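You operate a simulated robot arm through the tools that you are given. There is no shell and no other tool.

You run a simulated two-armed robot. Do the job below in one go: nothing can be reset, and whatever is moved stays where it is left.

Task
On the steel table top, fold the shop cloth in half.

It is judged by the outcome, as a careful person would: the job done as asked, and still so three seconds after it is handed in. It fails if anything else is knocked over, pushed out of place, dropped, spilled or broken. Flat cloth is picked up by pressing the open fingertips on it (5 to 10 N) and closing them slowly along it; thin cloth reads only 2 to 8 mm in the jaws.

Robot
Two 6-joint arms with two-finger parallel grippers on one trunk, on a base that moves. Base frame: it is fixed to the floor where the robot stands at the start and does not move with it; the origin is under the middle of the robot, x ahead of it, y to its left, z up. Readings come in m, rad, newtons and seconds.
The left shoulder is at the start at [0.08, 0.216, 1.565], the right one opposite. With the tool pointing down near the work surface each hand reaches from about 0.1 to 0.68 m from the robot's upright axis, wherever it stands, measured 20 degrees to its own side. Places, roughly: shop cloth [-3.75, 0.25, 0.75]; steel table top [-3.6, 0.4, 0.8]. Payload 3.43 kg a hand.
The TCP of each hand is the grasp point between the finger pads, 0.03 m short of the fingertips. In the tool frame z runs along the fingers and y along their closing line. Largest opening 0.094 m; finger width 0.028, thickness 0.01; the body of the gripper, 0.05 by 0.096 m, starts 0.055 m behind the TCP.
Orientation is that of the tool frame in the base frame, as a unit quaternion [x, y, z, w]. With the fingers straight down and closing along the base's y, the tool's x points along the base's -x, its y along +y and its z along -z.

Tools
- The arms move only by the tool nudge_tool. It takes "left_series", "right_series" or both (then of equal length, played together; a hand with none holds still); each is a list of rows, each a list of 7 numbers: the shift along the tool's x, y, z in cm, then the turn, a rotation vector about the tool's x, y, z in rad, then the closure, from 0 (fully open) to 1 (shut). In form: [[tx, ty, tz, ax, ay, az, claw], ...]. A call has 1 to 20 rows; each row shifts and turns the commanded pose from where the row before left it, along the tool's axes as they then stand. A row lasts 0.2 s, in which the tool goes at most 0.05 m and 0.15 rad; a call with a longer step from one row to the next is refused whole, and so is a gripper value outside its range. Where a pose cannot be reached the arm comes as near as it can. A force on the tool above 40 N (or 10 N above the force at the start of the call, whichever is more), or a blocked arm, ends the call early, and 0.2 s more pass. Each finger travels about 0.072 m/s and halts on what it meets, pressing with about 37 N; the grip force reading is that of the motor and also rises with nothing between the fingers. The clock runs only during rows and for 0.2 s after the last one: add rows that do not move to give the fingers time. The reply holds the time, the measured pose of the TCP, the force on the tool along the base axes, the opening and the grip force, in the units named above and with some noise, with the torque about the TCP (base axes, N m) and any sound that the robot's microphone picked up.
- Cameras (640 x 400 px; columns grow to the right, rows downward): "scene" is now at [0.1112, -0.0058, 1.7283]; the picture's right is [-0.10, -1.00, 0.00], its down [-0.70, 0.07, -0.71] and it looks along [0.71, -0.07, -0.70] (base axes); focal length 258 px, centre (320, 200). "left" rides on the left gripper at [0.076, -0.014, -0.102] in its tool frame; the picture's right is [0.18, 0.98, 0.00], its down [-0.75, 0.14, -0.64] and it looks along [-0.63, 0.12, 0.77] (tool axes); focal length 243 px, centre (320, 200). "right" rides on the right gripper at [0.076, 0.014, -0.102] in its tool frame; the picture's right is [-0.18, 0.98, 0.00], its down [-0.75, -0.14, -0.64] and it looks along [-0.63, -0.12, 0.77] (tool axes); focal length 243 px, centre (320, 200). There is no depth. A picture from a camera that has moved, and an enlarged one, comes with that camera's place and axes in the base frame and with its lens.
- get_image(camera): a new picture of that camera. It takes no simulated time.
- lift_body(by): slides the trunk up (or, below 0, down) by that many m; the arms and the scene camera ride with it, the base frame stays. It gives what a move gives, with no picture.
- base_move(legs): drives the robot by 1 to 6 legs, each [ahead, left, turn to the left] in m, m and rad, along the robot's own axes; the way and the turn of a leg run together, so that a leg with both is an arc; at most 1.5 m and 3.142 rad a leg. The arms and the cameras ride along, it lands a little off, and it stops where it bumps. It gives what a move gives.
- head_to(pan, tilt): turns the head with the scene camera to pan (to the left, within 1.501 rad either way) and tilt (down, from -0.506 to 1.204), counted from straight ahead of the robot. It gives what a move gives.
- close_up(camera, box): a new picture of the part [left, top, right, bottom] of that camera's present view, enlarged. It takes no simulated time.
- job_done(): hands the job in; it is judged then, once.

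Nothing tells you exact positions but the pictures and the camera data. Unless the task says otherwise, let go and move clear before handing in.

The tools are called by a JSON object that holds its "api" and its "payload". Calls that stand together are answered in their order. nudge_tool: Moves the arms, as the interface text tells. Its arguments: {"type":"object","properties":{"left_series":{"type":"array","items":{"type":"array","items":{"type":"number"}}},"right_series":{"type":"array","items":{"type":"array","items":{"type":"number"}}}},"required":[]} The other tools are called the same way: lift_body (by) moves the trunk up or down; base_move (legs) drives the base; head_to (pan, tilt) turns the head that bears the scene camera; get_image (camera) takes a picture; close_up (camera, box) takes an enlarged picture of a part of a camera's view; job_done () hands the job in.

At the start:

```text
time: 0.0
left_position: [0.4504, 0.2155, 0.9926]
left_orientation: [0.0, 1.0, 0.0, 0.001]
left_contact_force: [0.5, 0.0, -0.2]
left_torque: [-0.01, -0.01, 0.02]
left_width: 0.0938
left_gripper_force: 0.1
right_position: [0.5612, -0.1746, 1.0384]
right_orientation: [0.0, 1.0, 0.0, 0.0]
right_contact_force: [0.0, -0.2, 0.8]
right_torque: [0.01, -0.03, 0.0]
right_width: 0.0943
right_gripper_force: 0.1
trunk travel left (down, up): [-0.795, 0.045]
robot x, y, heading: [-0.0, 0.0005, -0.001]
head pan, tilt (commanded): [-0.098, 0.782]
```

scene: 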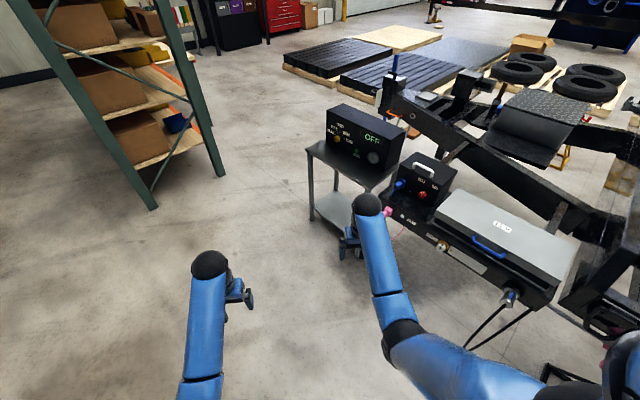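
right: 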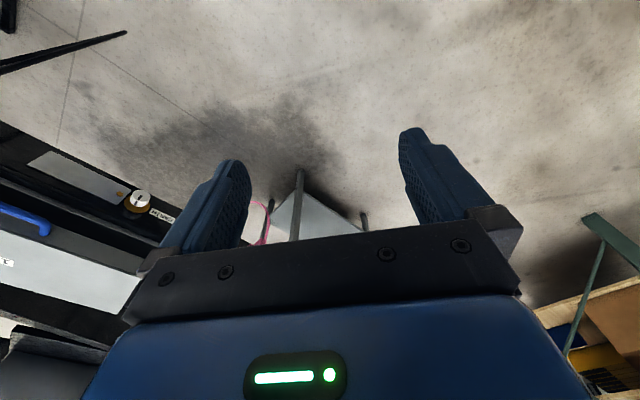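
left: 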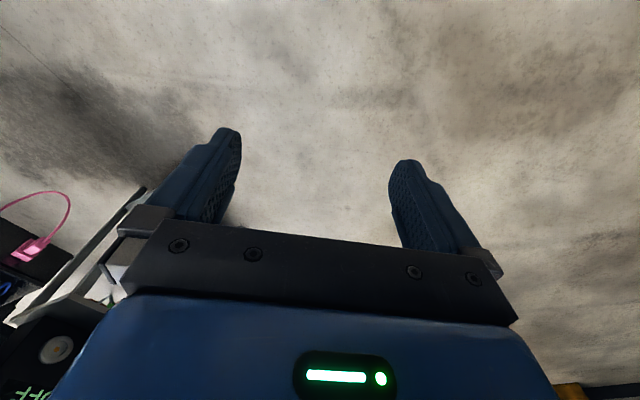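

I see a workshop with a control box on a small stand ahead; the steel table with the cloth should be about 3.7 m behind me. I will look to both sides before turning.

{"api": "head_to", "payload": {"pan": 1.5, "tilt": 0.5}}

{"api": "get_image", "payload": {"camera": "scene"}}

{"api": "head_to", "payload": {"pan": -1.5, "tilt": 0.5}}

{"api": "get_image", "payload": {"camera": "scene"}}

```text
time: 1.7
left_position: [0.4515, 0.2141, 0.9929]
left_orientation: [0.0, 1.0, -0.001, 0.0]
left_contact_force: [-0.1, 0.1, -0.1]
left_torque: [0.0, -0.01, 0.0]
left_width: 0.0939
left_gripper_force: 0.0
right_position: [0.5622, -0.1744, 1.0374]
right_orientation: [0.0, 1.0, 0.0, -0.001]
right_contact_force: [-0.1, 0.1, -1.3]
right_torque: [0.03, 0.02, 0.02]
right_width: 0.094
right_gripper_force: 0.0
trunk travel left (down, up): [-0.795, 0.045]
robot x, y, heading: [0.001, -0.0008, 0.001]
head pan, tilt (commanded): [1.499, 0.499]
```

```text
taken
camera scene: at [0.0367, 0.0929, 1.7529], right [1.0, -0.07, 0.0], down [-0.03, -0.48, -0.88], along [0.06, 0.88, -0.48], focal length 258 px, centre (320, 200)
```

scene: 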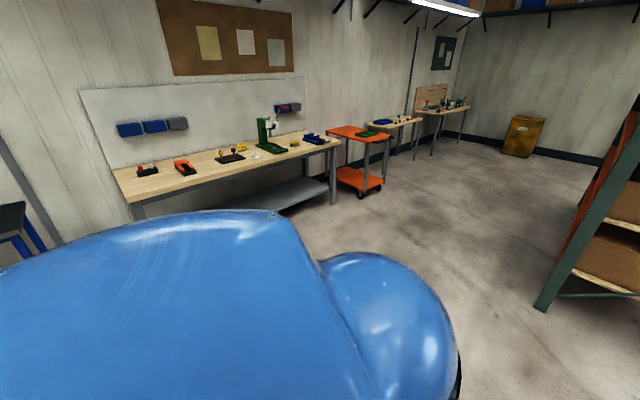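

```text
time: 4.3
left_position: [0.4505, 0.2153, 0.9927]
left_orientation: [0.0, 1.0, -0.001, 0.0]
left_contact_force: [0.1, -1.1, -0.4]
left_torque: [-0.01, 0.02, 0.01]
left_width: 0.0942
left_gripper_force: 0.1
right_position: [0.5622, -0.1739, 1.0374]
right_orientation: [-0.001, 1.0, 0.001, 0.0]
right_contact_force: [0.8, -1.1, -0.2]
right_torque: [0.0, 0.03, -0.03]
right_width: 0.094
right_gripper_force: 0.0
trunk travel left (down, up): [-0.795, 0.045]
robot x, y, heading: [0.0011, -0.0001, -0.004]
head pan, tilt (commanded): [-1.499, 0.499]
```

```text
taken
camera scene: at [0.0367, -0.0886, 1.7529], right [-1.0, -0.07, 0.0], down [-0.03, 0.48, -0.88], along [0.06, -0.88, -0.48], focal length 258 px, centre (320, 200)
```

scene: 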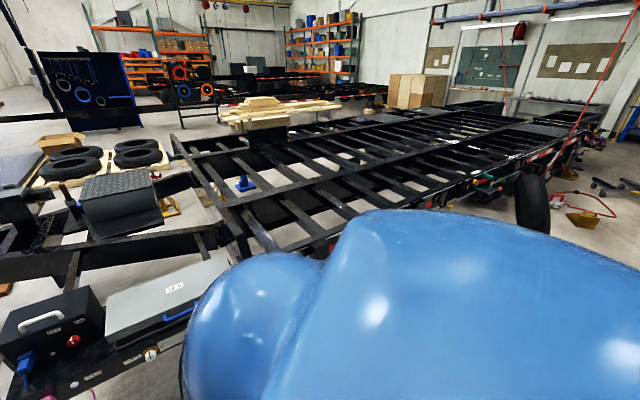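

The left side is open floor out to a workbench, and the trailer frame is close on my right. I will turn left in place and look toward the back.

{"api": "base_move", "payload": {"legs": [[0, 0, 1.57]]}}

{"api": "head_to", "payload": {"pan": 1.4, "tilt": 0.5}}

{"api": "get_image", "payload": {"camera": "scene"}}

{"api": "head_to", "payload": {"pan": 0.7, "tilt": 0.5}}

{"api": "get_image", "payload": {"camera": "scene"}}

```text
time: 8.5
left_position: [-0.2265, 0.4459, 0.9924]
left_orientation: [0.716, -0.698, -0.001, 0.0]
left_contact_force: [0.3, 0.1, -0.2]
left_torque: [0.0, -0.03, 0.02]
left_width: 0.0939
left_gripper_force: 0.1
right_position: [0.1608, 0.5662, 1.037]
right_orientation: [0.716, -0.698, 0.0, 0.0]
right_contact_force: [0.0, 0.3, -0.3]
right_torque: [0.0, -0.01, 0.04]
right_width: 0.094
right_gripper_force: 0.0
trunk travel left (down, up): [-0.795, 0.045]
robot x, y, heading: [0.0011, -0.0022, 1.594]
head pan, tilt (commanded): [-1.499, 0.499]
```

```text
time: 11.1
left_position: [-0.2269, 0.4461, 0.9916]
left_orientation: [0.716, -0.698, -0.001, 0.0]
left_contact_force: [-0.3, -1.2, 0.5]
left_torque: [0.02, 0.01, 0.01]
left_width: 0.0941
left_gripper_force: 0.0
right_position: [0.1615, 0.5657, 1.0368]
right_orientation: [0.716, -0.699, -0.001, 0.001]
right_contact_force: [0.9, -0.6, -0.5]
right_torque: [0.01, 0.01, -0.02]
right_width: 0.0941
right_gripper_force: 0.0
trunk travel left (down, up): [-0.795, 0.045]
robot x, y, heading: [0.0006, -0.0012, 1.59]
head pan, tilt (commanded): [1.4, 0.499]
```

```text
taken
camera scene: at [-0.0909, 0.0458, 1.7529], right [0.15, 0.99, 0.0], down [0.47, -0.07, -0.88], along [-0.87, 0.13, -0.48], focal length 258 px, centre (320, 200)
```

scene: 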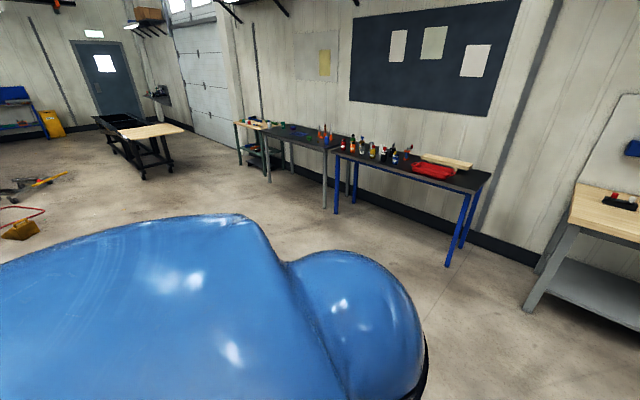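

```text
time: 12.1
left_position: [-0.2256, 0.4463, 0.9935]
left_orientation: [0.716, -0.698, 0.0, 0.0]
left_contact_force: [0.1, 0.4, 0.5]
left_torque: [0.03, 0.03, -0.02]
left_width: 0.0939
left_gripper_force: 0.1
right_position: [0.1605, 0.5649, 1.0375]
right_orientation: [0.715, -0.699, 0.0, 0.0]
right_contact_force: [0.6, -0.5, -0.5]
right_torque: [-0.01, -0.01, 0.01]
right_width: 0.094
right_gripper_force: 0.1
trunk travel left (down, up): [-0.795, 0.045]
robot x, y, heading: [-0.002, 0.0002, 1.592]
head pan, tilt (commanded): [0.7, 0.499]
```

```text
taken
camera scene: at [-0.0613, 0.1006, 1.7529], right [0.75, 0.66, 0.0], down [0.32, -0.36, -0.88], along [-0.58, 0.66, -0.48], focal length 258 px, centre (320, 200)
```

scene: 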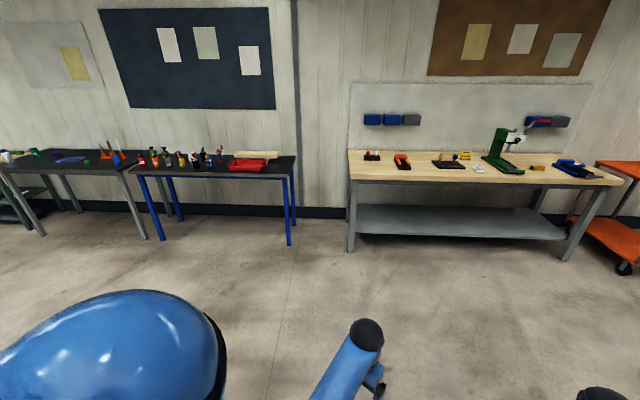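

The point given for the steel table falls on the middle dark-topped table along the wall, with a blue item on it. I will zoom in on that after looking back over it.

{"api": "head_to", "payload": {"pan": 1.4, "tilt": 0.4}}

{"api": "close_up", "payload": {"camera": "scene", "box": [220, 80, 380, 220]}}

```text
time: 13.2
left_position: [-0.2265, 0.4451, 0.9931]
left_orientation: [0.716, -0.698, 0.0, 0.0]
left_contact_force: [-0.3, -0.6, -0.3]
left_torque: [0.02, 0.0, 0.0]
left_width: 0.094
left_gripper_force: 0.1
right_position: [0.1611, 0.5668, 1.0371]
right_orientation: [0.716, -0.699, 0.001, 0.0]
right_contact_force: [0.2, 0.3, 0.4]
right_torque: [0.02, 0.03, 0.01]
right_width: 0.0939
right_gripper_force: 0.1
trunk travel left (down, up): [-0.795, 0.045]
robot x, y, heading: [-0.0005, -0.002, 1.597]
head pan, tilt (commanded): [1.4, 0.4]
```

```text
2.86 times, centred on (300, 150) of scene
camera zoom: at [-0.0927, 0.046, 1.762], right [0.15, 0.99, 0.0], down [0.39, -0.06, -0.92], along [-0.91, 0.13, -0.39], focal length 737 px, centre (377, 343)
```

zoom: 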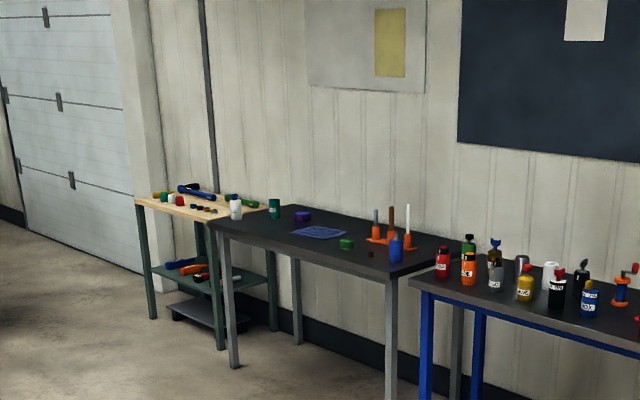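

The cloth looks like the flat blue-edged square on the dark steel table at about (-3.84, 0.29), and the table's long side runs at about 35° to x. I will turn to face the table square on and check the way to my left.

{"api": "base_move", "payload": {"legs": [[0, 0, 0.585]]}}

{"api": "head_to", "payload": {"pan": 1.2, "tilt": 0.6}}

{"api": "get_image", "payload": {"camera": "scene"}}

{"api": "head_to", "payload": {"pan": 0.6, "tilt": 0.5}}

{"api": "get_image", "payload": {"camera": "scene"}}

```text
time: 15.2
left_position: [-0.4323, 0.2495, 0.9932]
left_orientation: [0.886, -0.464, 0.0, 0.0]
left_contact_force: [-0.5, 0.4, -0.7]
left_torque: [0.01, 0.01, -0.02]
left_width: 0.0937
left_gripper_force: 0.0
right_position: [-0.1735, 0.561, 1.0374]
right_orientation: [0.885, -0.465, 0.0, -0.001]
right_contact_force: [-0.9, 0.7, -0.1]
right_torque: [-0.01, -0.02, -0.03]
right_width: 0.094
right_gripper_force: 0.0
trunk travel left (down, up): [-0.795, 0.045]
robot x, y, heading: [0.0016, -0.0013, 2.174]
head pan, tilt (commanded): [1.4, 0.4]
```

```text
time: 15.9
left_position: [-0.4337, 0.2491, 0.9923]
left_orientation: [0.886, -0.464, 0.0, 0.0]
left_contact_force: [-0.5, 0.6, 0.2]
left_torque: [0.0, -0.01, -0.01]
left_width: 0.0941
left_gripper_force: 0.1
right_position: [-0.1755, 0.5619, 1.0369]
right_orientation: [0.886, -0.464, -0.001, 0.0]
right_contact_force: [0.0, 0.0, -0.4]
right_torque: [0.01, 0.01, -0.02]
right_width: 0.0941
right_gripper_force: 0.1
trunk travel left (down, up): [-0.795, 0.045]
robot x, y, heading: [-0.0005, 0.0008, 2.176]
head pan, tilt (commanded): [1.201, 0.6]
```

```text
taken
camera scene: at [-0.1034, 0.0066, 1.7439], right [-0.23, 0.97, 0.0], down [0.55, 0.13, -0.83], along [-0.8, -0.19, -0.56], focal length 258 px, centre (320, 200)
```

scene: 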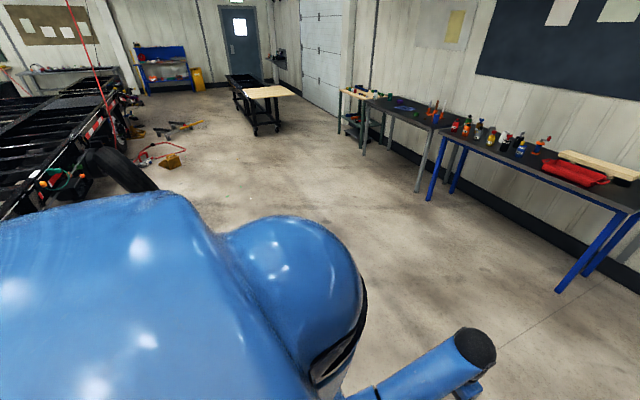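

```text
time: 16.9
left_position: [-0.4332, 0.2491, 0.992]
left_orientation: [0.886, -0.464, 0.0, -0.001]
left_contact_force: [0.5, -0.4, -0.2]
left_torque: [0.0, 0.0, 0.05]
left_width: 0.0939
left_gripper_force: 0.1
right_position: [-0.1759, 0.5616, 1.0374]
right_orientation: [0.885, -0.465, 0.0, 0.0]
right_contact_force: [-0.2, 0.3, -0.6]
right_torque: [-0.01, 0.01, -0.01]
right_width: 0.094
right_gripper_force: 0.1
trunk travel left (down, up): [-0.795, 0.045]
robot x, y, heading: [0.0014, -0.0032, 2.173]
head pan, tilt (commanded): [0.6, 0.499]
```

```text
taken
camera scene: at [-0.1024, 0.0597, 1.7529], right [0.36, 0.93, 0.0], down [0.45, -0.17, -0.88], along [-0.82, 0.31, -0.48], focal length 258 px, centre (320, 200)
```

scene: 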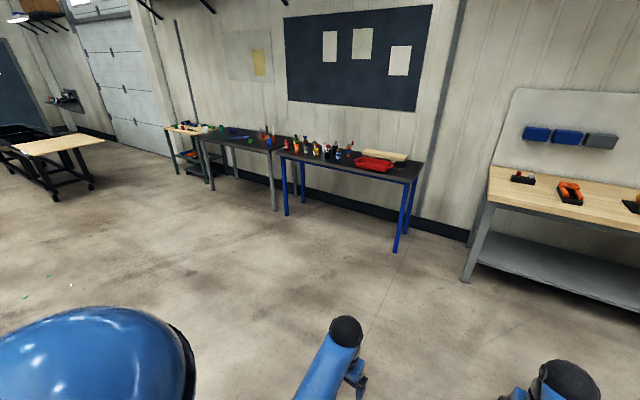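

The floor between me and the steel table is clear. I will drive leftwards and ahead to a spot about 1.3 m from the cloth and look again.

{"api": "base_move", "payload": {"legs": [[0.5, 1.4, 0], [0.5, 1.4, 0]]}}

{"api": "head_to", "payload": {"pan": 0.0, "tilt": 0.7}}

{"api": "get_image", "payload": {"camera": "scene"}}

```text
time: 31.2
left_position: [-3.2853, -0.5681, 0.9936]
left_orientation: [0.889, -0.457, 0.0, -0.001]
left_contact_force: [0.6, -0.3, 0.2]
left_torque: [-0.02, 0.01, 0.0]
left_width: 0.0939
left_gripper_force: 0.1
right_position: [-3.0339, -0.2521, 1.0376]
right_orientation: [0.889, -0.457, 0.0, 0.0]
right_contact_force: [-0.3, -0.7, -0.1]
right_torque: [-0.01, 0.0, -0.04]
right_width: 0.0939
right_gripper_force: 0.0
trunk travel left (down, up): [-0.795, 0.045]
robot x, y, heading: [-2.846, -0.8079, 2.193]
head pan, tilt (commanded): [0.6, 0.499]
```

```text
time: 32.2
left_position: [-3.2864, -0.568, 0.9934]
left_orientation: [0.889, -0.457, 0.0, 0.0]
left_contact_force: [-0.6, -0.1, 0.4]
left_torque: [-0.02, -0.02, -0.03]
left_width: 0.0941
left_gripper_force: 0.0
right_position: [-3.033, -0.2508, 1.0371]
right_orientation: [0.889, -0.457, 0.0, 0.0]
right_contact_force: [0.5, -0.5, 0.0]
right_torque: [0.01, 0.0, 0.02]
right_width: 0.094
right_gripper_force: 0.1
trunk travel left (down, up): [-0.795, 0.045]
robot x, y, heading: [-2.8475, -0.8058, 2.195]
head pan, tilt (commanded): [0.0, 0.7]
```

```text
taken
camera scene: at [-2.9171, -0.7143, 1.7352], right [0.81, 0.58, 0.0], down [0.38, -0.52, -0.76], along [-0.45, 0.62, -0.64], focal length 258 px, centre (320, 200)
```

scene: 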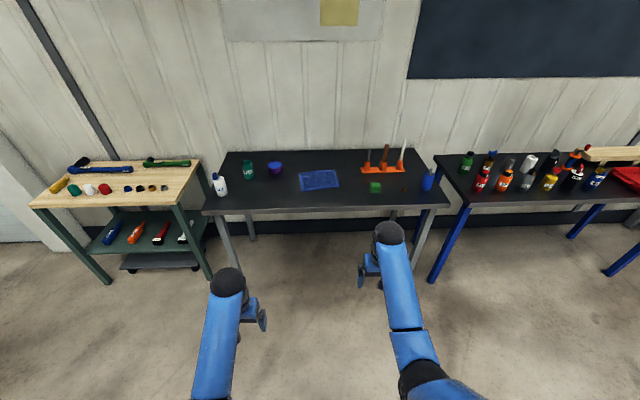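

{"api": "close_up", "payload": {"camera": "scene", "box": [195, 130, 455, 230]}}

{"api": "close_up", "payload": {"camera": "scene", "box": [280, 150, 360, 200]}}

```text
2.46 times, centred on (325, 180) of scene
camera zoom: at [-2.9171, -0.7143, 1.7352], right [0.81, 0.58, 0.0], down [0.38, -0.52, -0.76], along [-0.45, 0.62, -0.64], focal length 635 px, centre (308, 249)
```

zoom: 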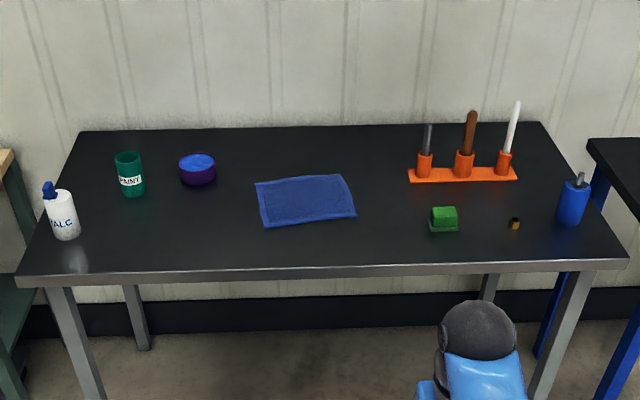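

```text
8.00 times, centred on (320, 175) of scene
camera zoom: at [-2.9171, -0.7143, 1.7352], right [0.81, 0.58, 0.0], down [0.38, -0.52, -0.76], along [-0.45, 0.62, -0.64], focal length 2064 px, centre (320, 400)
```

zoom: 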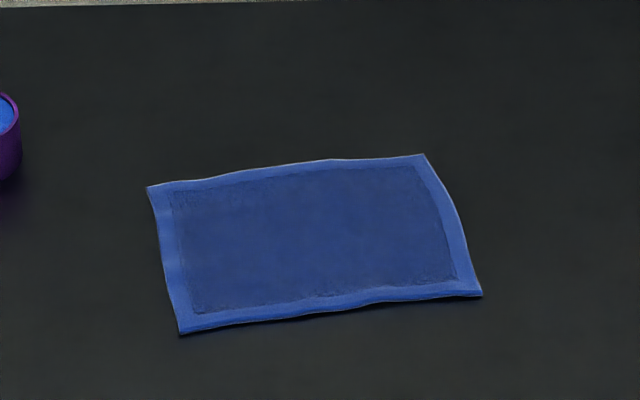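

The blue cloth lies flat near the middle of the table, about 0.23 × 0.195 m, turned about 12°. A purple cup sits to its left, with an orange rod stand and a green block to its right. I will drive 0.6 m closer, square to the table, and look again.

{"api": "base_move", "payload": {"legs": [[0.6, 0.0, 0.0]]}}

{"api": "head_to", "payload": {"pan": 0.0, "tilt": 0.85}}

{"api": "get_image", "payload": {"camera": "scene"}}

{"api": "get_image", "payload": {"camera": "left"}}

{"api": "get_image", "payload": {"camera": "right"}}

```text
time: 35.6
left_position: [-3.6337, -0.0799, 0.9925]
left_orientation: [0.889, -0.458, 0.0, 0.0]
left_contact_force: [-0.2, -0.3, 0.4]
left_torque: [-0.03, 0.02, -0.06]
left_width: 0.0938
left_gripper_force: 0.1
right_position: [-3.3811, 0.2358, 1.0382]
right_orientation: [0.888, -0.459, -0.001, 0.0]
right_contact_force: [0.2, 0.0, 0.5]
right_torque: [0.03, 0.01, 0.0]
right_width: 0.0939
right_gripper_force: 0.0
trunk travel left (down, up): [-0.795, 0.045]
robot x, y, heading: [-3.1975, -0.3217, 2.19]
head pan, tilt (commanded): [0.0, 0.7]
```

```text
time: 36.3
left_position: [-3.634, -0.0794, 0.9926]
left_orientation: [0.889, -0.458, 0.0, 0.0]
left_contact_force: [0.2, 0.1, 0.6]
left_torque: [0.01, 0.0, 0.01]
left_width: 0.0938
left_gripper_force: 0.0
right_position: [-3.3818, 0.2364, 1.0376]
right_orientation: [0.889, -0.459, 0.0, 0.0]
right_contact_force: [0.1, 0.5, -0.9]
right_torque: [-0.01, -0.01, -0.02]
right_width: 0.0942
right_gripper_force: 0.0
trunk travel left (down, up): [-0.795, 0.045]
robot x, y, heading: [-3.2041, -0.3178, 2.191]
head pan, tilt (commanded): [0.0, 0.85]
```

```text
taken
camera scene: at [-3.2613, -0.2312, 1.723], right [0.81, 0.58, 0.0], down [0.44, -0.61, -0.66], along [-0.38, 0.54, -0.75], focal length 258 px, centre (320, 200)
```

scene: 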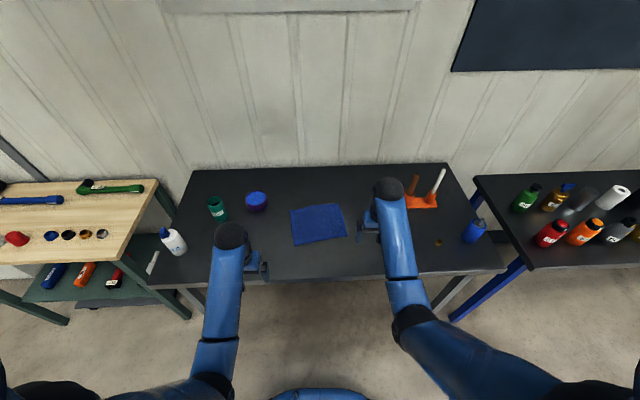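

```text
taken
camera left: at [-3.5792, -0.1327, 1.0943], right [-0.69, -0.72, 0.0], down [-0.55, 0.53, 0.64], along [-0.46, 0.45, -0.77], focal length 243 px, centre (320, 200)
```

left: 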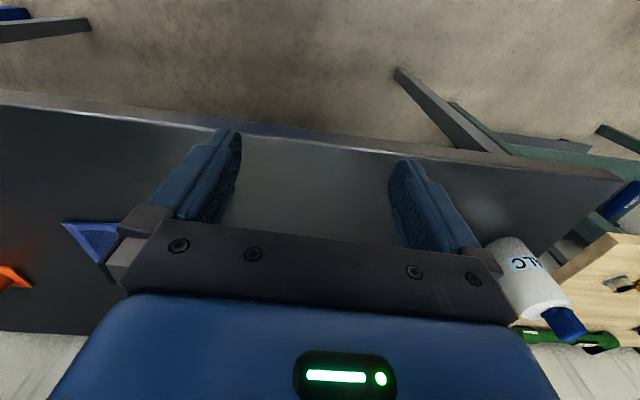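

```text
taken
camera right: at [-3.3488, 0.1661, 1.1396], right [-0.91, -0.42, 0.0], down [-0.32, 0.7, 0.64], along [-0.27, 0.58, -0.77], focal length 243 px, centre (320, 200)
```

right: 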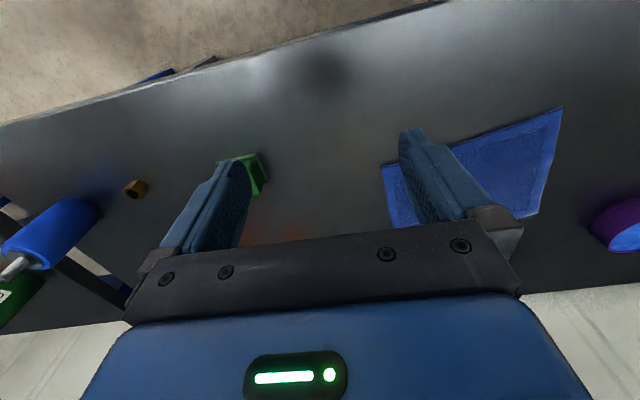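

The cloth is now about 0.8 m ahead. Before closing in I want to see how far my own base and trunk stick out in front, so I tilt the head down.

{"api": "head_to", "payload": {"pan": 0.0, "tilt": 1.2}}

{"api": "get_image", "payload": {"camera": "scene"}}

```text
time: 37.2
left_position: [-3.6357, -0.079, 0.9924]
left_orientation: [0.889, -0.457, 0.0, 0.0]
left_contact_force: [-0.2, -0.4, -0.2]
left_torque: [0.01, -0.03, -0.03]
left_width: 0.0941
left_gripper_force: 0.0
right_position: [-3.382, 0.2375, 1.0369]
right_orientation: [0.888, -0.459, 0.0, 0.0]
right_contact_force: [0.0, 0.2, 0.3]
right_torque: [0.01, -0.01, -0.01]
right_width: 0.094
right_gripper_force: 0.0
trunk travel left (down, up): [-0.795, 0.045]
robot x, y, heading: [-3.1974, -0.3211, 2.19]
head pan, tilt (commanded): [0.0, 1.201]
```

```text
taken
camera scene: at [-3.2489, -0.2486, 1.6992], right [0.81, 0.58, 0.0], down [0.54, -0.76, -0.36], along [-0.21, 0.3, -0.93], focal length 258 px, centre (320, 200)
```

scene: 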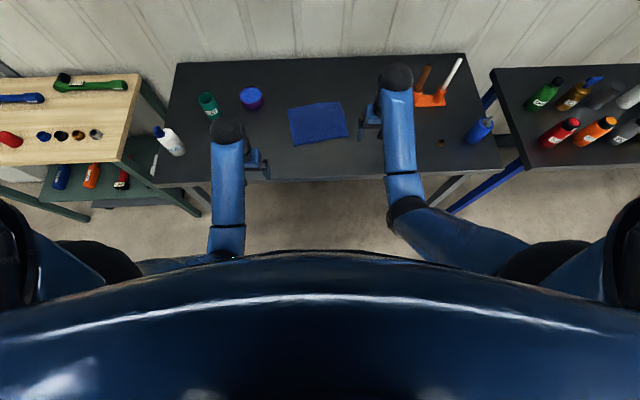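

The chest hides the base from the head camera. I will tilt the left hand back so its camera can see how far the base sticks out.

{"api": "nudge_tool", "payload": {"left_series": [[0, 0, -2, 0, 0.15, 0, 0], [0, 0, -2, 0, 0.15, 0, 0], [0, 0, -2, 0, 0.15, 0, 0], [0, 0, 0, 0, 0.15, 0, 0], [0, 0, 0, 0, 0.15, 0, 0], [0, 0, 0, 0, 0.15, 0, 0]]}}

{"api": "get_image", "payload": {"camera": "left"}}

```text
time: 38.6
left_position: [-3.6529, -0.0524, 0.9466]
left_orientation: [0.801, -0.413, 0.385, 0.199]
left_contact_force: [0.0, -0.6, 0.2]
left_torque: [-0.04, 0.03, 0.0]
left_width: 0.0939
left_gripper_force: 0.1
left hand out of reach, approached as far as the arm can: row 1, 2, 3, 4, 6
right_position: [-3.3823, 0.2367, 1.0374]
right_orientation: [0.889, -0.458, 0.0, 0.001]
right_contact_force: [0.3, 0.4, -0.7]
right_torque: [0.02, 0.01, -0.01]
right_width: 0.0938
right_gripper_force: 0.1
trunk travel left (down, up): [-0.795, 0.045]
robot x, y, heading: [-3.1967, -0.3184, 2.192]
head pan, tilt (commanded): [0.0, 1.201]
```

```text
taken
camera left: at [-3.6605, -0.0181, 1.0684], right [-0.73, -0.66, 0.14], down [-0.68, 0.71, -0.19], along [0.02, -0.24, -0.97], focal length 243 px, centre (320, 200)
```

left: 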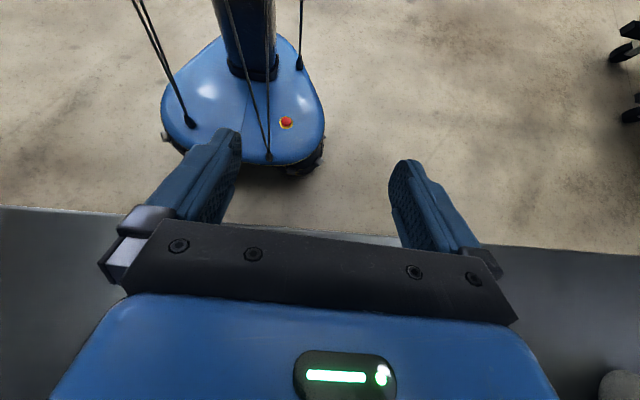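

The base is a low, narrow platform that fits under the table, with a thin column above it. I will put the left hand upright again and take a close view of the cloth to work out the table height.

{"api": "nudge_tool", "payload": {"left_series": [[0, 0, 0, 0, -0.15, 0, 0], [0, 0, 0, 0, -0.15, 0, 0], [0, 0, 0, 0, -0.15, 0, 0], [0, 0, 0, 0, -0.15, 0, 0], [0, 0, 0, 0, -0.15, 0, 0], [0, 0, 0, 0, -0.15, 0, 0]]}}

{"api": "close_up", "payload": {"camera": "scene", "box": [240, 80, 400, 180]}}

```text
time: 39.6
left_position: [-3.7047, 0.0202, 0.8821]
left_orientation: [0.878, -0.451, 0.144, 0.073]
left_contact_force: [0.1, -0.3, -0.5]
left_torque: [0.03, 0.0, 0.01]
left_width: 0.0941
left_gripper_force: 0.0
left hand out of reach, approached as far as the arm can: row 1, 2, 3, 4, 5
right_position: [-3.3809, 0.2356, 1.039]
right_orientation: [0.889, -0.459, -0.001, -0.001]
right_contact_force: [-0.3, 0.5, 0.8]
right_torque: [0.0, 0.03, 0.0]
right_width: 0.0938
right_gripper_force: 0.0
trunk travel left (down, up): [-0.795, 0.045]
robot x, y, heading: [-3.1983, -0.3204, 2.19]
head pan, tilt (commanded): [0.0, 1.201]
stopped in row 5 (left hand): the force on the tool passed its limit at 76 N (the readings are from after the stop); the commanded pose is now the measured one
```

```text
4.00 times, centred on (320, 130) of scene
camera zoom: at [-3.2461, -0.2512, 1.6993], right [0.81, 0.58, 0.0], down [0.54, -0.76, -0.36], along [-0.21, 0.3, -0.93], focal length 1032 px, centre (320, 480)
```

zoom: 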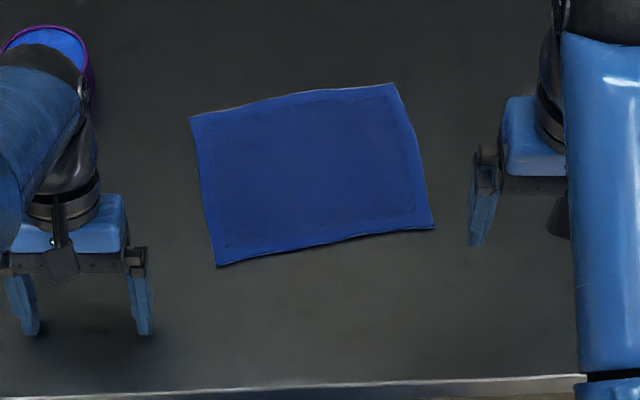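

The left hand was out of reach in that pose, swung low and met something hard with 76 N. I will look at once to see what it touched.

{"api": "get_image", "payload": {"camera": "scene"}}

{"api": "get_image", "payload": {"camera": "left"}}

{"api": "close_up", "payload": {"camera": "scene", "box": [150, 60, 310, 200]}}

```text
taken
camera scene: at [-3.2461, -0.2512, 1.6993], right [0.81, 0.58, 0.0], down [0.54, -0.76, -0.36], along [-0.21, 0.3, -0.93], focal length 258 px, centre (320, 200)
```

scene: 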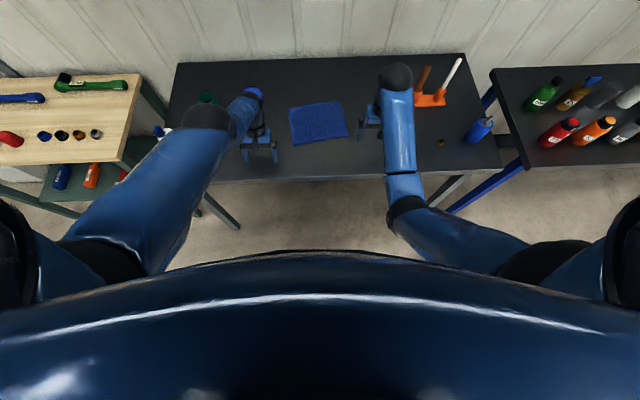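

```text
taken
camera left: at [-3.6711, -0.0026, 1.0035], right [-0.7, -0.71, 0.06], down [-0.65, 0.67, 0.37], along [-0.3, 0.22, -0.93], focal length 243 px, centre (320, 200)
```

left: 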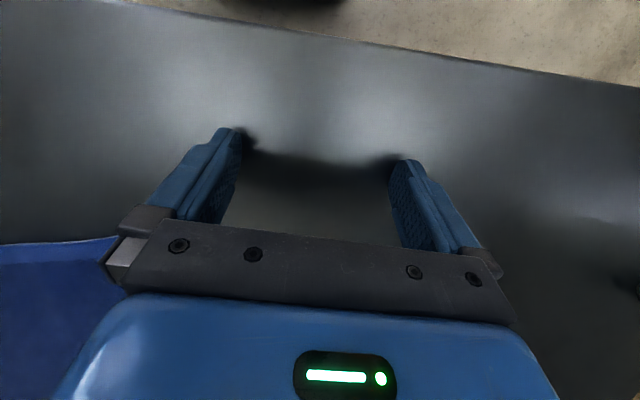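

```text
2.86 times, centred on (230, 130) of scene
camera zoom: at [-3.2461, -0.2512, 1.6993], right [0.81, 0.58, 0.0], down [0.54, -0.76, -0.36], along [-0.21, 0.3, -0.93], focal length 737 px, centre (577, 400)
```

zoom: 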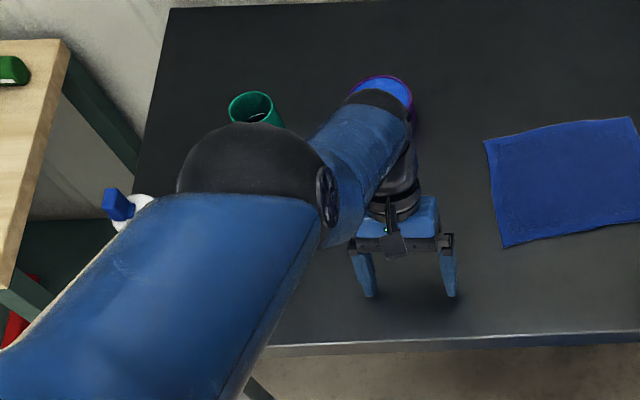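

The fingertips touched the bare table top just left of the cloth, which puts the surface at about z = 0.848. Nothing was tipped and the cloth has not moved. I will lift the left hand, straighten it and draw it back toward me.

{"api": "nudge_tool", "payload": {"left_series": [[0, 0, -2, 0, -0.1, 0, 0], [0, 0, -2, 0, -0.1, 0, 0], [0, 0, -2, 0, -0.12, 0, 0], [1, 0, -2, 0, 0, 0, 0], [3, 0, -1, 0, 0, 0, 0], [3, 0, -1, 0, 0, 0, 0], [3, 0, 0, 0, 0, 0, 0], [0, 0, 0, 0, 0, 0, 0]]}}

{"api": "get_image", "payload": {"camera": "scene"}}

```text
time: 41.4
left_position: [-3.7487, 0.0806, 0.8818]
left_orientation: [0.889, -0.457, 0.004, 0.002]
left_contact_force: [0.7, 0.0, 0.5]
left_torque: [0.02, -0.02, -0.01]
left_width: 0.0939
left_gripper_force: 0.0
left hand out of reach, approached as far as the arm can: row 1, 2, 3, 4, 5, 6, 7
right_position: [-3.3823, 0.2379, 1.0381]
right_orientation: [0.889, -0.457, 0.0, 0.0]
right_contact_force: [-0.1, 0.1, -0.5]
right_torque: [0.0, -0.01, 0.02]
right_width: 0.0938
right_gripper_force: 0.1
trunk travel left (down, up): [-0.795, 0.045]
robot x, y, heading: [-3.1995, -0.326, 2.19]
head pan, tilt (commanded): [0.0, 1.201]
```

```text
taken
camera scene: at [-3.2489, -0.2486, 1.6992], right [0.81, 0.58, 0.0], down [0.54, -0.76, -0.36], along [-0.21, 0.29, -0.93], focal length 258 px, centre (320, 200)
```

scene: 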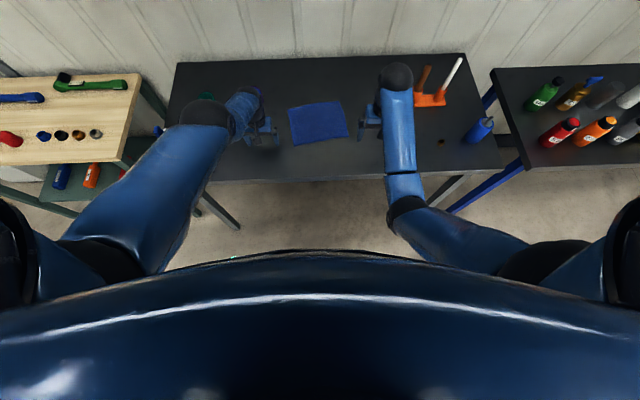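

The left arm seems stretched nearly straight and did not follow the lift and draw-back. I will look closely at both arms before trying again.

{"api": "close_up", "payload": {"camera": "scene", "box": [40, 60, 320, 260]}}

{"api": "get_image", "payload": {"camera": "right"}}

{"api": "get_image", "payload": {"camera": "left"}}

```text
2.00 times, centred on (180, 160) of scene
camera zoom: at [-3.2489, -0.2486, 1.6992], right [0.81, 0.58, 0.0], down [0.54, -0.76, -0.36], along [-0.21, 0.29, -0.93], focal length 516 px, centre (600, 280)
```

zoom: 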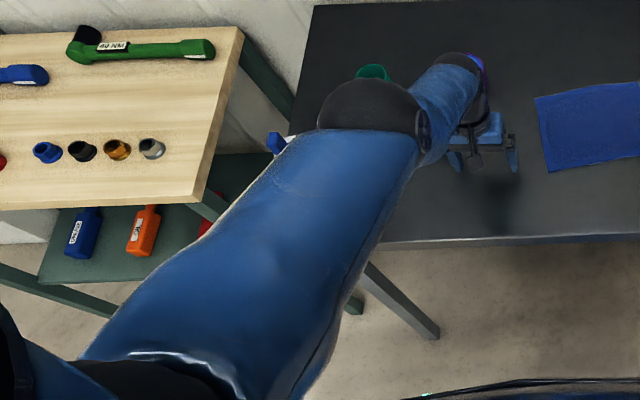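

```text
taken
camera right: at [-3.3494, 0.1666, 1.1392], right [-0.91, -0.42, 0.0], down [-0.32, 0.7, 0.64], along [-0.27, 0.58, -0.77], focal length 243 px, centre (320, 200)
```

right: 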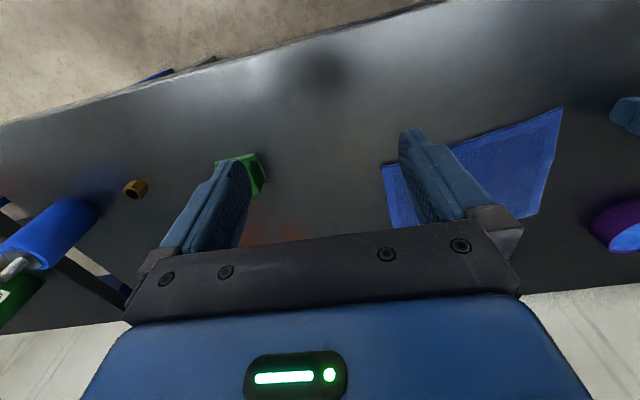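

```text
taken
camera left: at [-3.694, 0.0275, 0.9841], right [-0.69, -0.72, 0.0], down [-0.56, 0.54, 0.64], along [-0.46, 0.44, -0.77], focal length 243 px, centre (320, 200)
```

left: 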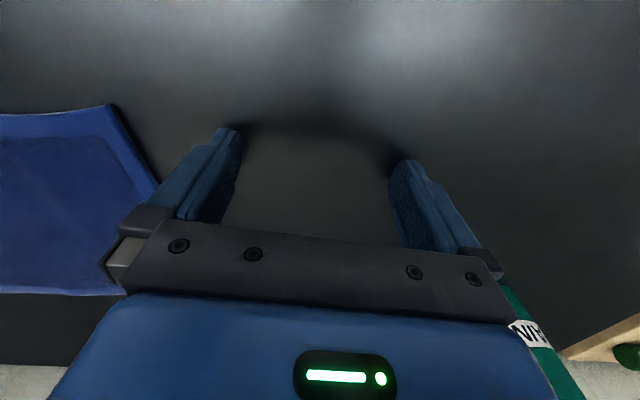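

The left arm is locked straight with the fingertips only millimetres above the table. I will raise the trunk by 4 cm so the hand clears the table, then back off to open floor to untangle the arm.

{"api": "lift_body", "payload": {"by": 0.04}}

{"api": "base_move", "payload": {"legs": [[-0.55, 0, 0]]}}

{"api": "head_to", "payload": {"pan": 0.0, "tilt": 0.9}}

{"api": "get_image", "payload": {"camera": "scene"}}

```text
time: 42.2
left_position: [-3.7487, 0.0807, 0.9231]
left_orientation: [0.889, -0.458, 0.004, 0.002]
left_contact_force: [0.6, 0.2, -0.3]
left_torque: [-0.05, 0.01, 0.0]
left_width: 0.0936
left_gripper_force: 0.3
right_position: [-3.3817, 0.2371, 1.078]
right_orientation: [0.889, -0.457, 0.0, 0.0]
right_contact_force: [0.1, -0.5, -0.8]
right_torque: [-0.03, -0.02, -0.02]
right_width: 0.0938
right_gripper_force: 0.1
trunk travel left (down, up): [-0.835, 0.005]
robot x, y, heading: [-3.2019, -0.3253, 2.188]
head pan, tilt (commanded): [0.0, 1.201]
```

```text
time: 45.5
left_position: [-3.4239, -0.3734, 0.921]
left_orientation: [0.889, -0.459, 0.005, 0.003]
left_contact_force: [-0.9, 0.1, -0.1]
left_torque: [0.03, 0.0, 0.01]
left_width: 0.0942
left_gripper_force: 0.1
right_position: [-3.0585, -0.2168, 1.077]
right_orientation: [0.889, -0.459, 0.0, 0.001]
right_contact_force: [0.4, -0.7, 0.5]
right_torque: [0.0, -0.01, 0.0]
right_width: 0.0939
right_gripper_force: 0.0
trunk travel left (down, up): [-0.835, 0.005]
robot x, y, heading: [-2.8717, -0.7799, 2.187]
head pan, tilt (commanded): [0.0, 1.201]
```

```text
time: 46.2
left_position: [-3.423, -0.3757, 0.9214]
left_orientation: [0.888, -0.459, 0.004, 0.002]
left_contact_force: [0.0, -0.5, 1.1]
left_torque: [0.02, 0.02, -0.04]
left_width: 0.094
left_gripper_force: 0.0
right_position: [-3.056, -0.2197, 1.0776]
right_orientation: [0.889, -0.458, 0.001, 0.0]
right_contact_force: [0.3, -0.5, 0.0]
right_torque: [0.01, -0.01, 0.02]
right_width: 0.0937
right_gripper_force: 0.1
trunk travel left (down, up): [-0.835, 0.005]
robot x, y, heading: [-2.8707, -0.7788, 2.185]
head pan, tilt (commanded): [0.0, 0.901]
```

```text
taken
camera scene: at [-2.9351, -0.6893, 1.7589], right [0.81, 0.58, 0.0], down [0.45, -0.64, -0.62], along [-0.36, 0.51, -0.78], focal length 258 px, centre (320, 200)
```

scene: 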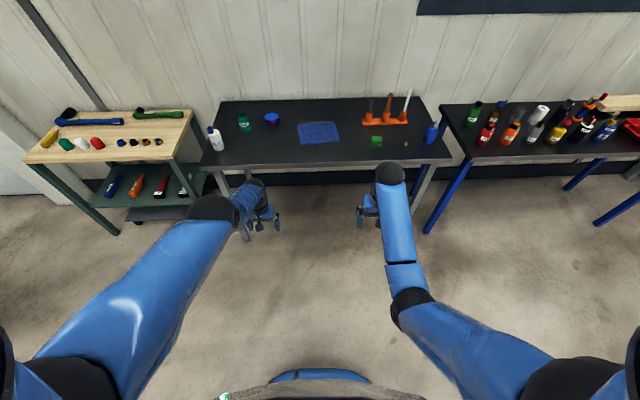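

Everything on the table stands as before and the arm is now over open floor. I will move the left hand up and forward to bring its elbow back through straight.

{"api": "nudge_tool", "payload": {"left_series": [[-1.5, 0, -2, 0, 0, 0, 0], [-1.5, 0, -2, 0, 0, 0, 0], [-1.5, 0, -2, 0, 0, 0, 0], [-1, 0, -2, 0, 0, 0, 0], [0, 0, -2, 0, 0, 0, 0], [0, 0, 0, 0, 0, 0, 0]]}}

{"api": "get_image", "payload": {"camera": "scene"}}

```text
time: 47.6
left_position: [-3.4513, -0.3349, 1.0257]
left_orientation: [0.889, -0.458, 0.004, 0.002]
left_contact_force: [0.4, 0.8, 0.6]
left_torque: [-0.01, 0.03, 0.03]
left_width: 0.0942
left_gripper_force: 0.1
left hand out of reach, approached as far as the arm can: row 3
right_position: [-3.0562, -0.2189, 1.077]
right_orientation: [0.889, -0.459, -0.001, 0.0]
right_contact_force: [-0.4, -0.1, -0.1]
right_torque: [-0.01, 0.0, 0.03]
right_width: 0.0941
right_gripper_force: 0.0
trunk travel left (down, up): [-0.835, 0.005]
robot x, y, heading: [-2.8727, -0.7779, 2.19]
head pan, tilt (commanded): [0.0, 0.901]
```

```text
taken
camera scene: at [-2.9349, -0.6898, 1.759], right [0.81, 0.58, 0.0], down [0.45, -0.64, -0.62], along [-0.36, 0.51, -0.78], focal length 258 px, centre (320, 200)
```

scene: 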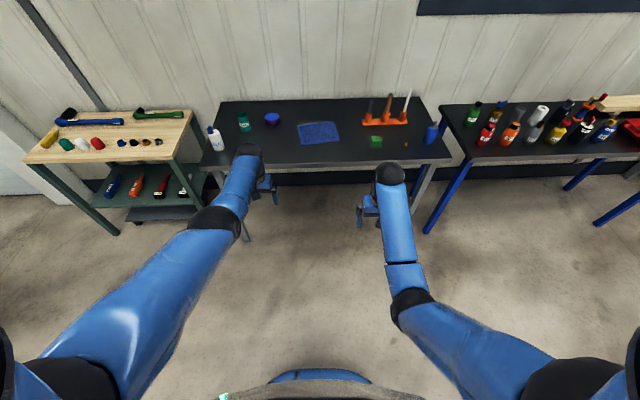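

That worked: the elbow has bent back the right way. Now I will draw the left hand back toward me.

{"api": "nudge_tool", "payload": {"left_series": [[2, 0, 0, 0, 0, 0, 0], [2, 0, 0, 0, 0, 0, 0], [2, 0, 0, 0, 0, 0, 0], [2.5, 0, 0, 0, 0, 0, 0], [2.5, 0, 0, 0, 0, 0, 0], [2.5, 0, 0, 0, 0, 0, 0], [2.5, 0, 0, 0, 0, 0, 0], [0, 0, 0, 0, 0, 0, 0]]}}

{"api": "get_image", "payload": {"camera": "scene"}}

```text
time: 49.5
left_position: [-3.3593, -0.4652, 1.0249]
left_orientation: [0.888, -0.459, 0.004, 0.002]
left_contact_force: [0.1, -0.2, 0.4]
left_torque: [0.0, -0.01, 0.03]
left_width: 0.094
left_gripper_force: 0.1
right_position: [-3.0569, -0.2174, 1.077]
right_orientation: [0.888, -0.459, 0.0, 0.0]
right_contact_force: [1.0, -0.1, 0.3]
right_torque: [-0.03, -0.02, 0.01]
right_width: 0.094
right_gripper_force: 0.1
trunk travel left (down, up): [-0.835, 0.005]
robot x, y, heading: [-2.8727, -0.7788, 2.186]
head pan, tilt (commanded): [0.0, 0.901]
```

```text
taken
camera scene: at [-2.9349, -0.6894, 1.759], right [0.81, 0.58, 0.0], down [0.45, -0.64, -0.62], along [-0.36, 0.51, -0.78], focal length 258 px, centre (320, 200)
```

scene: 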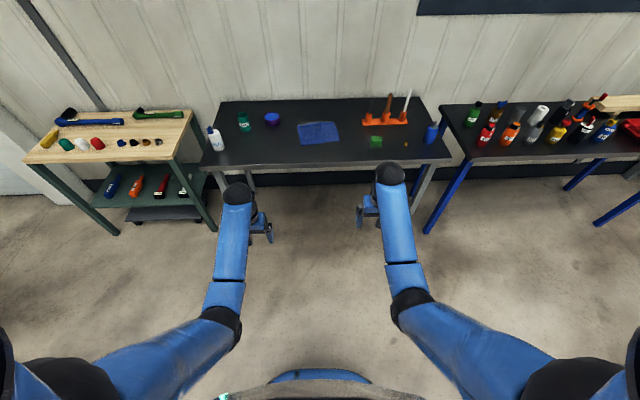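

Both arms are back in a good posture. I will lower the trunk by 0.18 m for better reach, still over open floor, and test how far the hands can pitch their fingers forward.

{"api": "lift_body", "payload": {"by": -0.18}}

{"api": "nudge_tool", "payload": {"left_series": [[2, 0, -1, 0, -0.1, 0, 0], [2, 0, -1, 0, -0.1, 0, 0], [2, 0, 0, 0, -0.15, 0, 0], [2, 0, 0, 0, -0.15, 0, 0], [2, 0, 0, 0, -0.15, 0, 0], [1, 0, 0, 0, -0.15, 0, 0], [0, 0, 0, 0, 0, 0, 0]]}}

{"api": "get_image", "payload": {"camera": "scene"}}

```text
time: 51.5
left_position: [-3.3587, -0.465, 0.8462]
left_orientation: [0.889, -0.458, 0.004, 0.003]
left_contact_force: [-0.2, -0.4, -0.4]
left_torque: [0.0, -0.05, 0.01]
left_width: 0.0943
left_gripper_force: 0.0
right_position: [-3.0567, -0.2198, 0.8979]
right_orientation: [0.889, -0.458, 0.0, 0.0]
right_contact_force: [-0.5, -0.3, -0.6]
right_torque: [0.0, -0.02, 0.01]
right_width: 0.0939
right_gripper_force: 0.0
trunk travel left (down, up): [-0.655, 0.185]
robot x, y, heading: [-2.8744, -0.7834, 2.191]
head pan, tilt (commanded): [0.0, 0.901]
```

```text
time: 53.0
left_position: [-3.2973, -0.5523, 0.838]
left_orientation: [0.82, -0.423, -0.343, -0.177]
left_contact_force: [0.9, -0.1, 0.1]
left_torque: [-0.01, 0.01, -0.01]
left_width: 0.0941
left_gripper_force: 0.2
right_position: [-3.056, -0.219, 0.8975]
right_orientation: [0.889, -0.458, 0.001, 0.0]
right_contact_force: [-0.5, -0.1, -0.3]
right_torque: [0.03, 0.01, 0.0]
right_width: 0.0941
right_gripper_force: 0.1
trunk travel left (down, up): [-0.655, 0.185]
robot x, y, heading: [-2.8749, -0.7828, 2.185]
head pan, tilt (commanded): [0.0, 0.901]
```

```text
taken
camera scene: at [-2.9353, -0.689, 1.579], right [0.81, 0.58, 0.0], down [0.45, -0.64, -0.62], along [-0.36, 0.51, -0.78], focal length 258 px, centre (320, 200)
```

scene: 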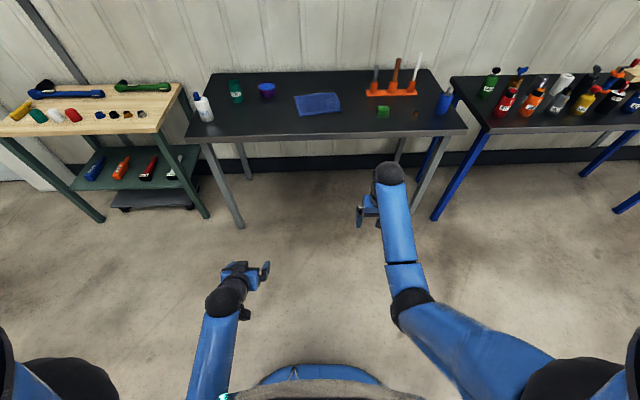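

The left hand pitches forward about 45° without trouble. I will straighten it, then test in free air whether the wrist can roll by half a turn, which would put its camera on the upper side during the fold.

{"api": "nudge_tool", "payload": {"left_series": [[0, 0, -1, 0, 0.14, 0, 0], [0, 0, -1, 0, 0.14, 0, 0], [0, 0, -1, 0, 0.14, 0, 0], [0, 0, -1, 0, 0.14, 0, 0], [0, 0, -1, 0, 0.14, 0, 0], [0, 0, -1, 0, 0.1, 0, 0], [0, 0, 0, 0, 0, 0.149, 0], [0, 0, 0, 0, 0, 0.149, 0], [0, 0, 0, 0, 0, 0.149, 0], [0, 0, 0, 0, 0, 0.149, 0], [0, 0, 0, 0, 0, 0.149, 0], [0, 0, 0, 0, 0, 0.149, 0], [0, 0, 0, 0, 0, 0.149, 0], [0, 0, 0, 0, 0, 0.149, 0], [0, 0, 0, 0, 0, 0.149, 0], [0, 0, 0, 0, 0, 0.149, 0], [0, 0, 0, 0, 0, 0, 0]]}}

{"api": "get_image", "payload": {"camera": "scene"}}

```text
time: 56.6
left_position: [-3.2848, -0.5694, 0.8551]
left_orientation: [-0.342, 0.94, -0.003, 0.002]
left_contact_force: [0.0, 0.6, -0.1]
left_torque: [-0.03, 0.01, -0.01]
left_width: 0.0941
left_gripper_force: 0.0
left hand out of reach, approached as far as the arm can: row 6
right_position: [-3.0563, -0.2196, 0.8977]
right_orientation: [0.889, -0.458, 0.0, 0.0]
right_contact_force: [0.3, -0.1, -0.3]
right_torque: [-0.03, 0.0, 0.01]
right_width: 0.0939
right_gripper_force: 0.0
trunk travel left (down, up): [-0.655, 0.185]
robot x, y, heading: [-2.8703, -0.7778, 2.186]
head pan, tilt (commanded): [0.0, 0.901]
```

```text
taken
camera scene: at [-2.9349, -0.6895, 1.579], right [0.81, 0.58, 0.0], down [0.45, -0.64, -0.62], along [-0.36, 0.51, -0.78], focal length 258 px, centre (320, 200)
```

scene: 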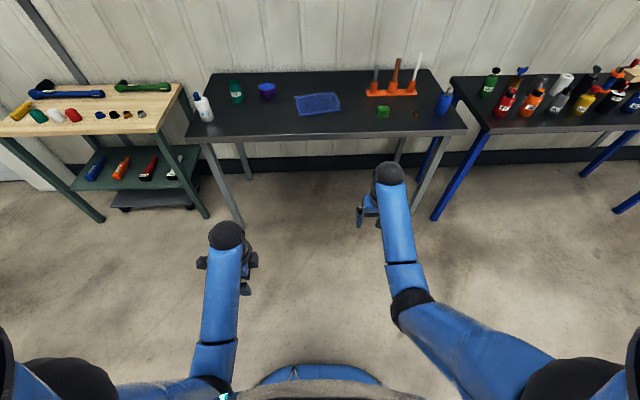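

The roll works so far with no limit met. I will finish the half turn on the left hand.

{"api": "nudge_tool", "payload": {"left_series": [[0, 0, 0, 0, 0, 0.149, 0], [0, 0, 0, 0, 0, 0.149, 0], [0, 0, 0, 0, 0, 0.149, 0], [0, 0, 0, 0, 0, 0.149, 0], [0, 0, 0, 0, 0, 0.149, 0], [0, 0, 0, 0, 0, 0.149, 0], [0, 0, 0, 0, 0, 0.149, 0], [0, 0, 0, 0, 0, 0.149, 0], [0, 0, 0, 0, 0, 0.149, 0], [0, 0, 0, 0, 0, 0.149, 0], [0, 0, 0, 0, 0, 0.149, 0], [0, 0, 0, 0, 0, 0, 0]]}}

{"api": "get_image", "payload": {"camera": "left"}}

{"api": "close_up", "payload": {"camera": "scene", "box": [160, 200, 300, 320]}}

```text
time: 59.2
left_position: [-3.2526, -0.5507, 0.8532]
left_orientation: [0.451, 0.892, -0.002, 0.004]
left_contact_force: [-1.1, -0.3, 0.6]
left_torque: [-0.04, 0.02, -0.02]
left_width: 0.0944
left_gripper_force: 0.1
left hand out of reach, approached as far as the arm can: row 11
right_position: [-3.0562, -0.2198, 0.8987]
right_orientation: [0.889, -0.459, 0.0, 0.0]
right_contact_force: [0.4, 0.2, 0.1]
right_torque: [0.04, 0.01, -0.01]
right_width: 0.0937
right_gripper_force: 0.0
trunk travel left (down, up): [-0.655, 0.185]
robot x, y, heading: [-2.8725, -0.7788, 2.186]
head pan, tilt (commanded): [0.0, 0.901]
```

```text
taken
camera left: at [-3.3105, -0.4974, 0.9546], right [0.68, 0.73, 0.0], down [0.56, -0.52, 0.65], along [0.47, -0.44, -0.76], focal length 243 px, centre (320, 200)
```

left: 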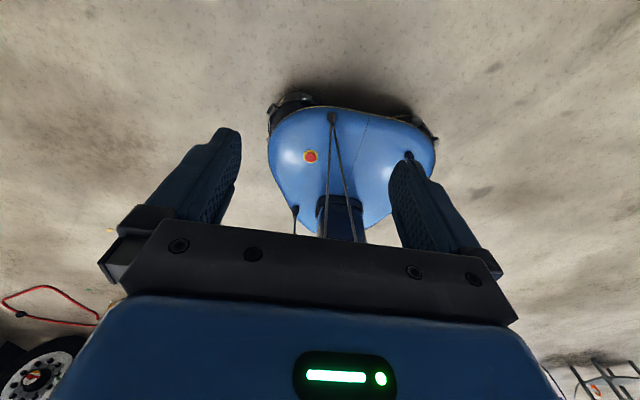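

```text
3.33 times, centred on (230, 260) of scene
camera zoom: at [-2.9348, -0.6895, 1.579], right [0.81, 0.58, 0.0], down [0.45, -0.64, -0.62], along [-0.36, 0.51, -0.78], focal length 860 px, centre (620, 0)
```

zoom: 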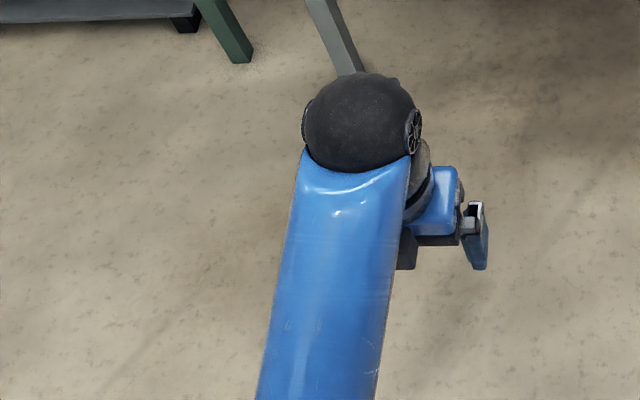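

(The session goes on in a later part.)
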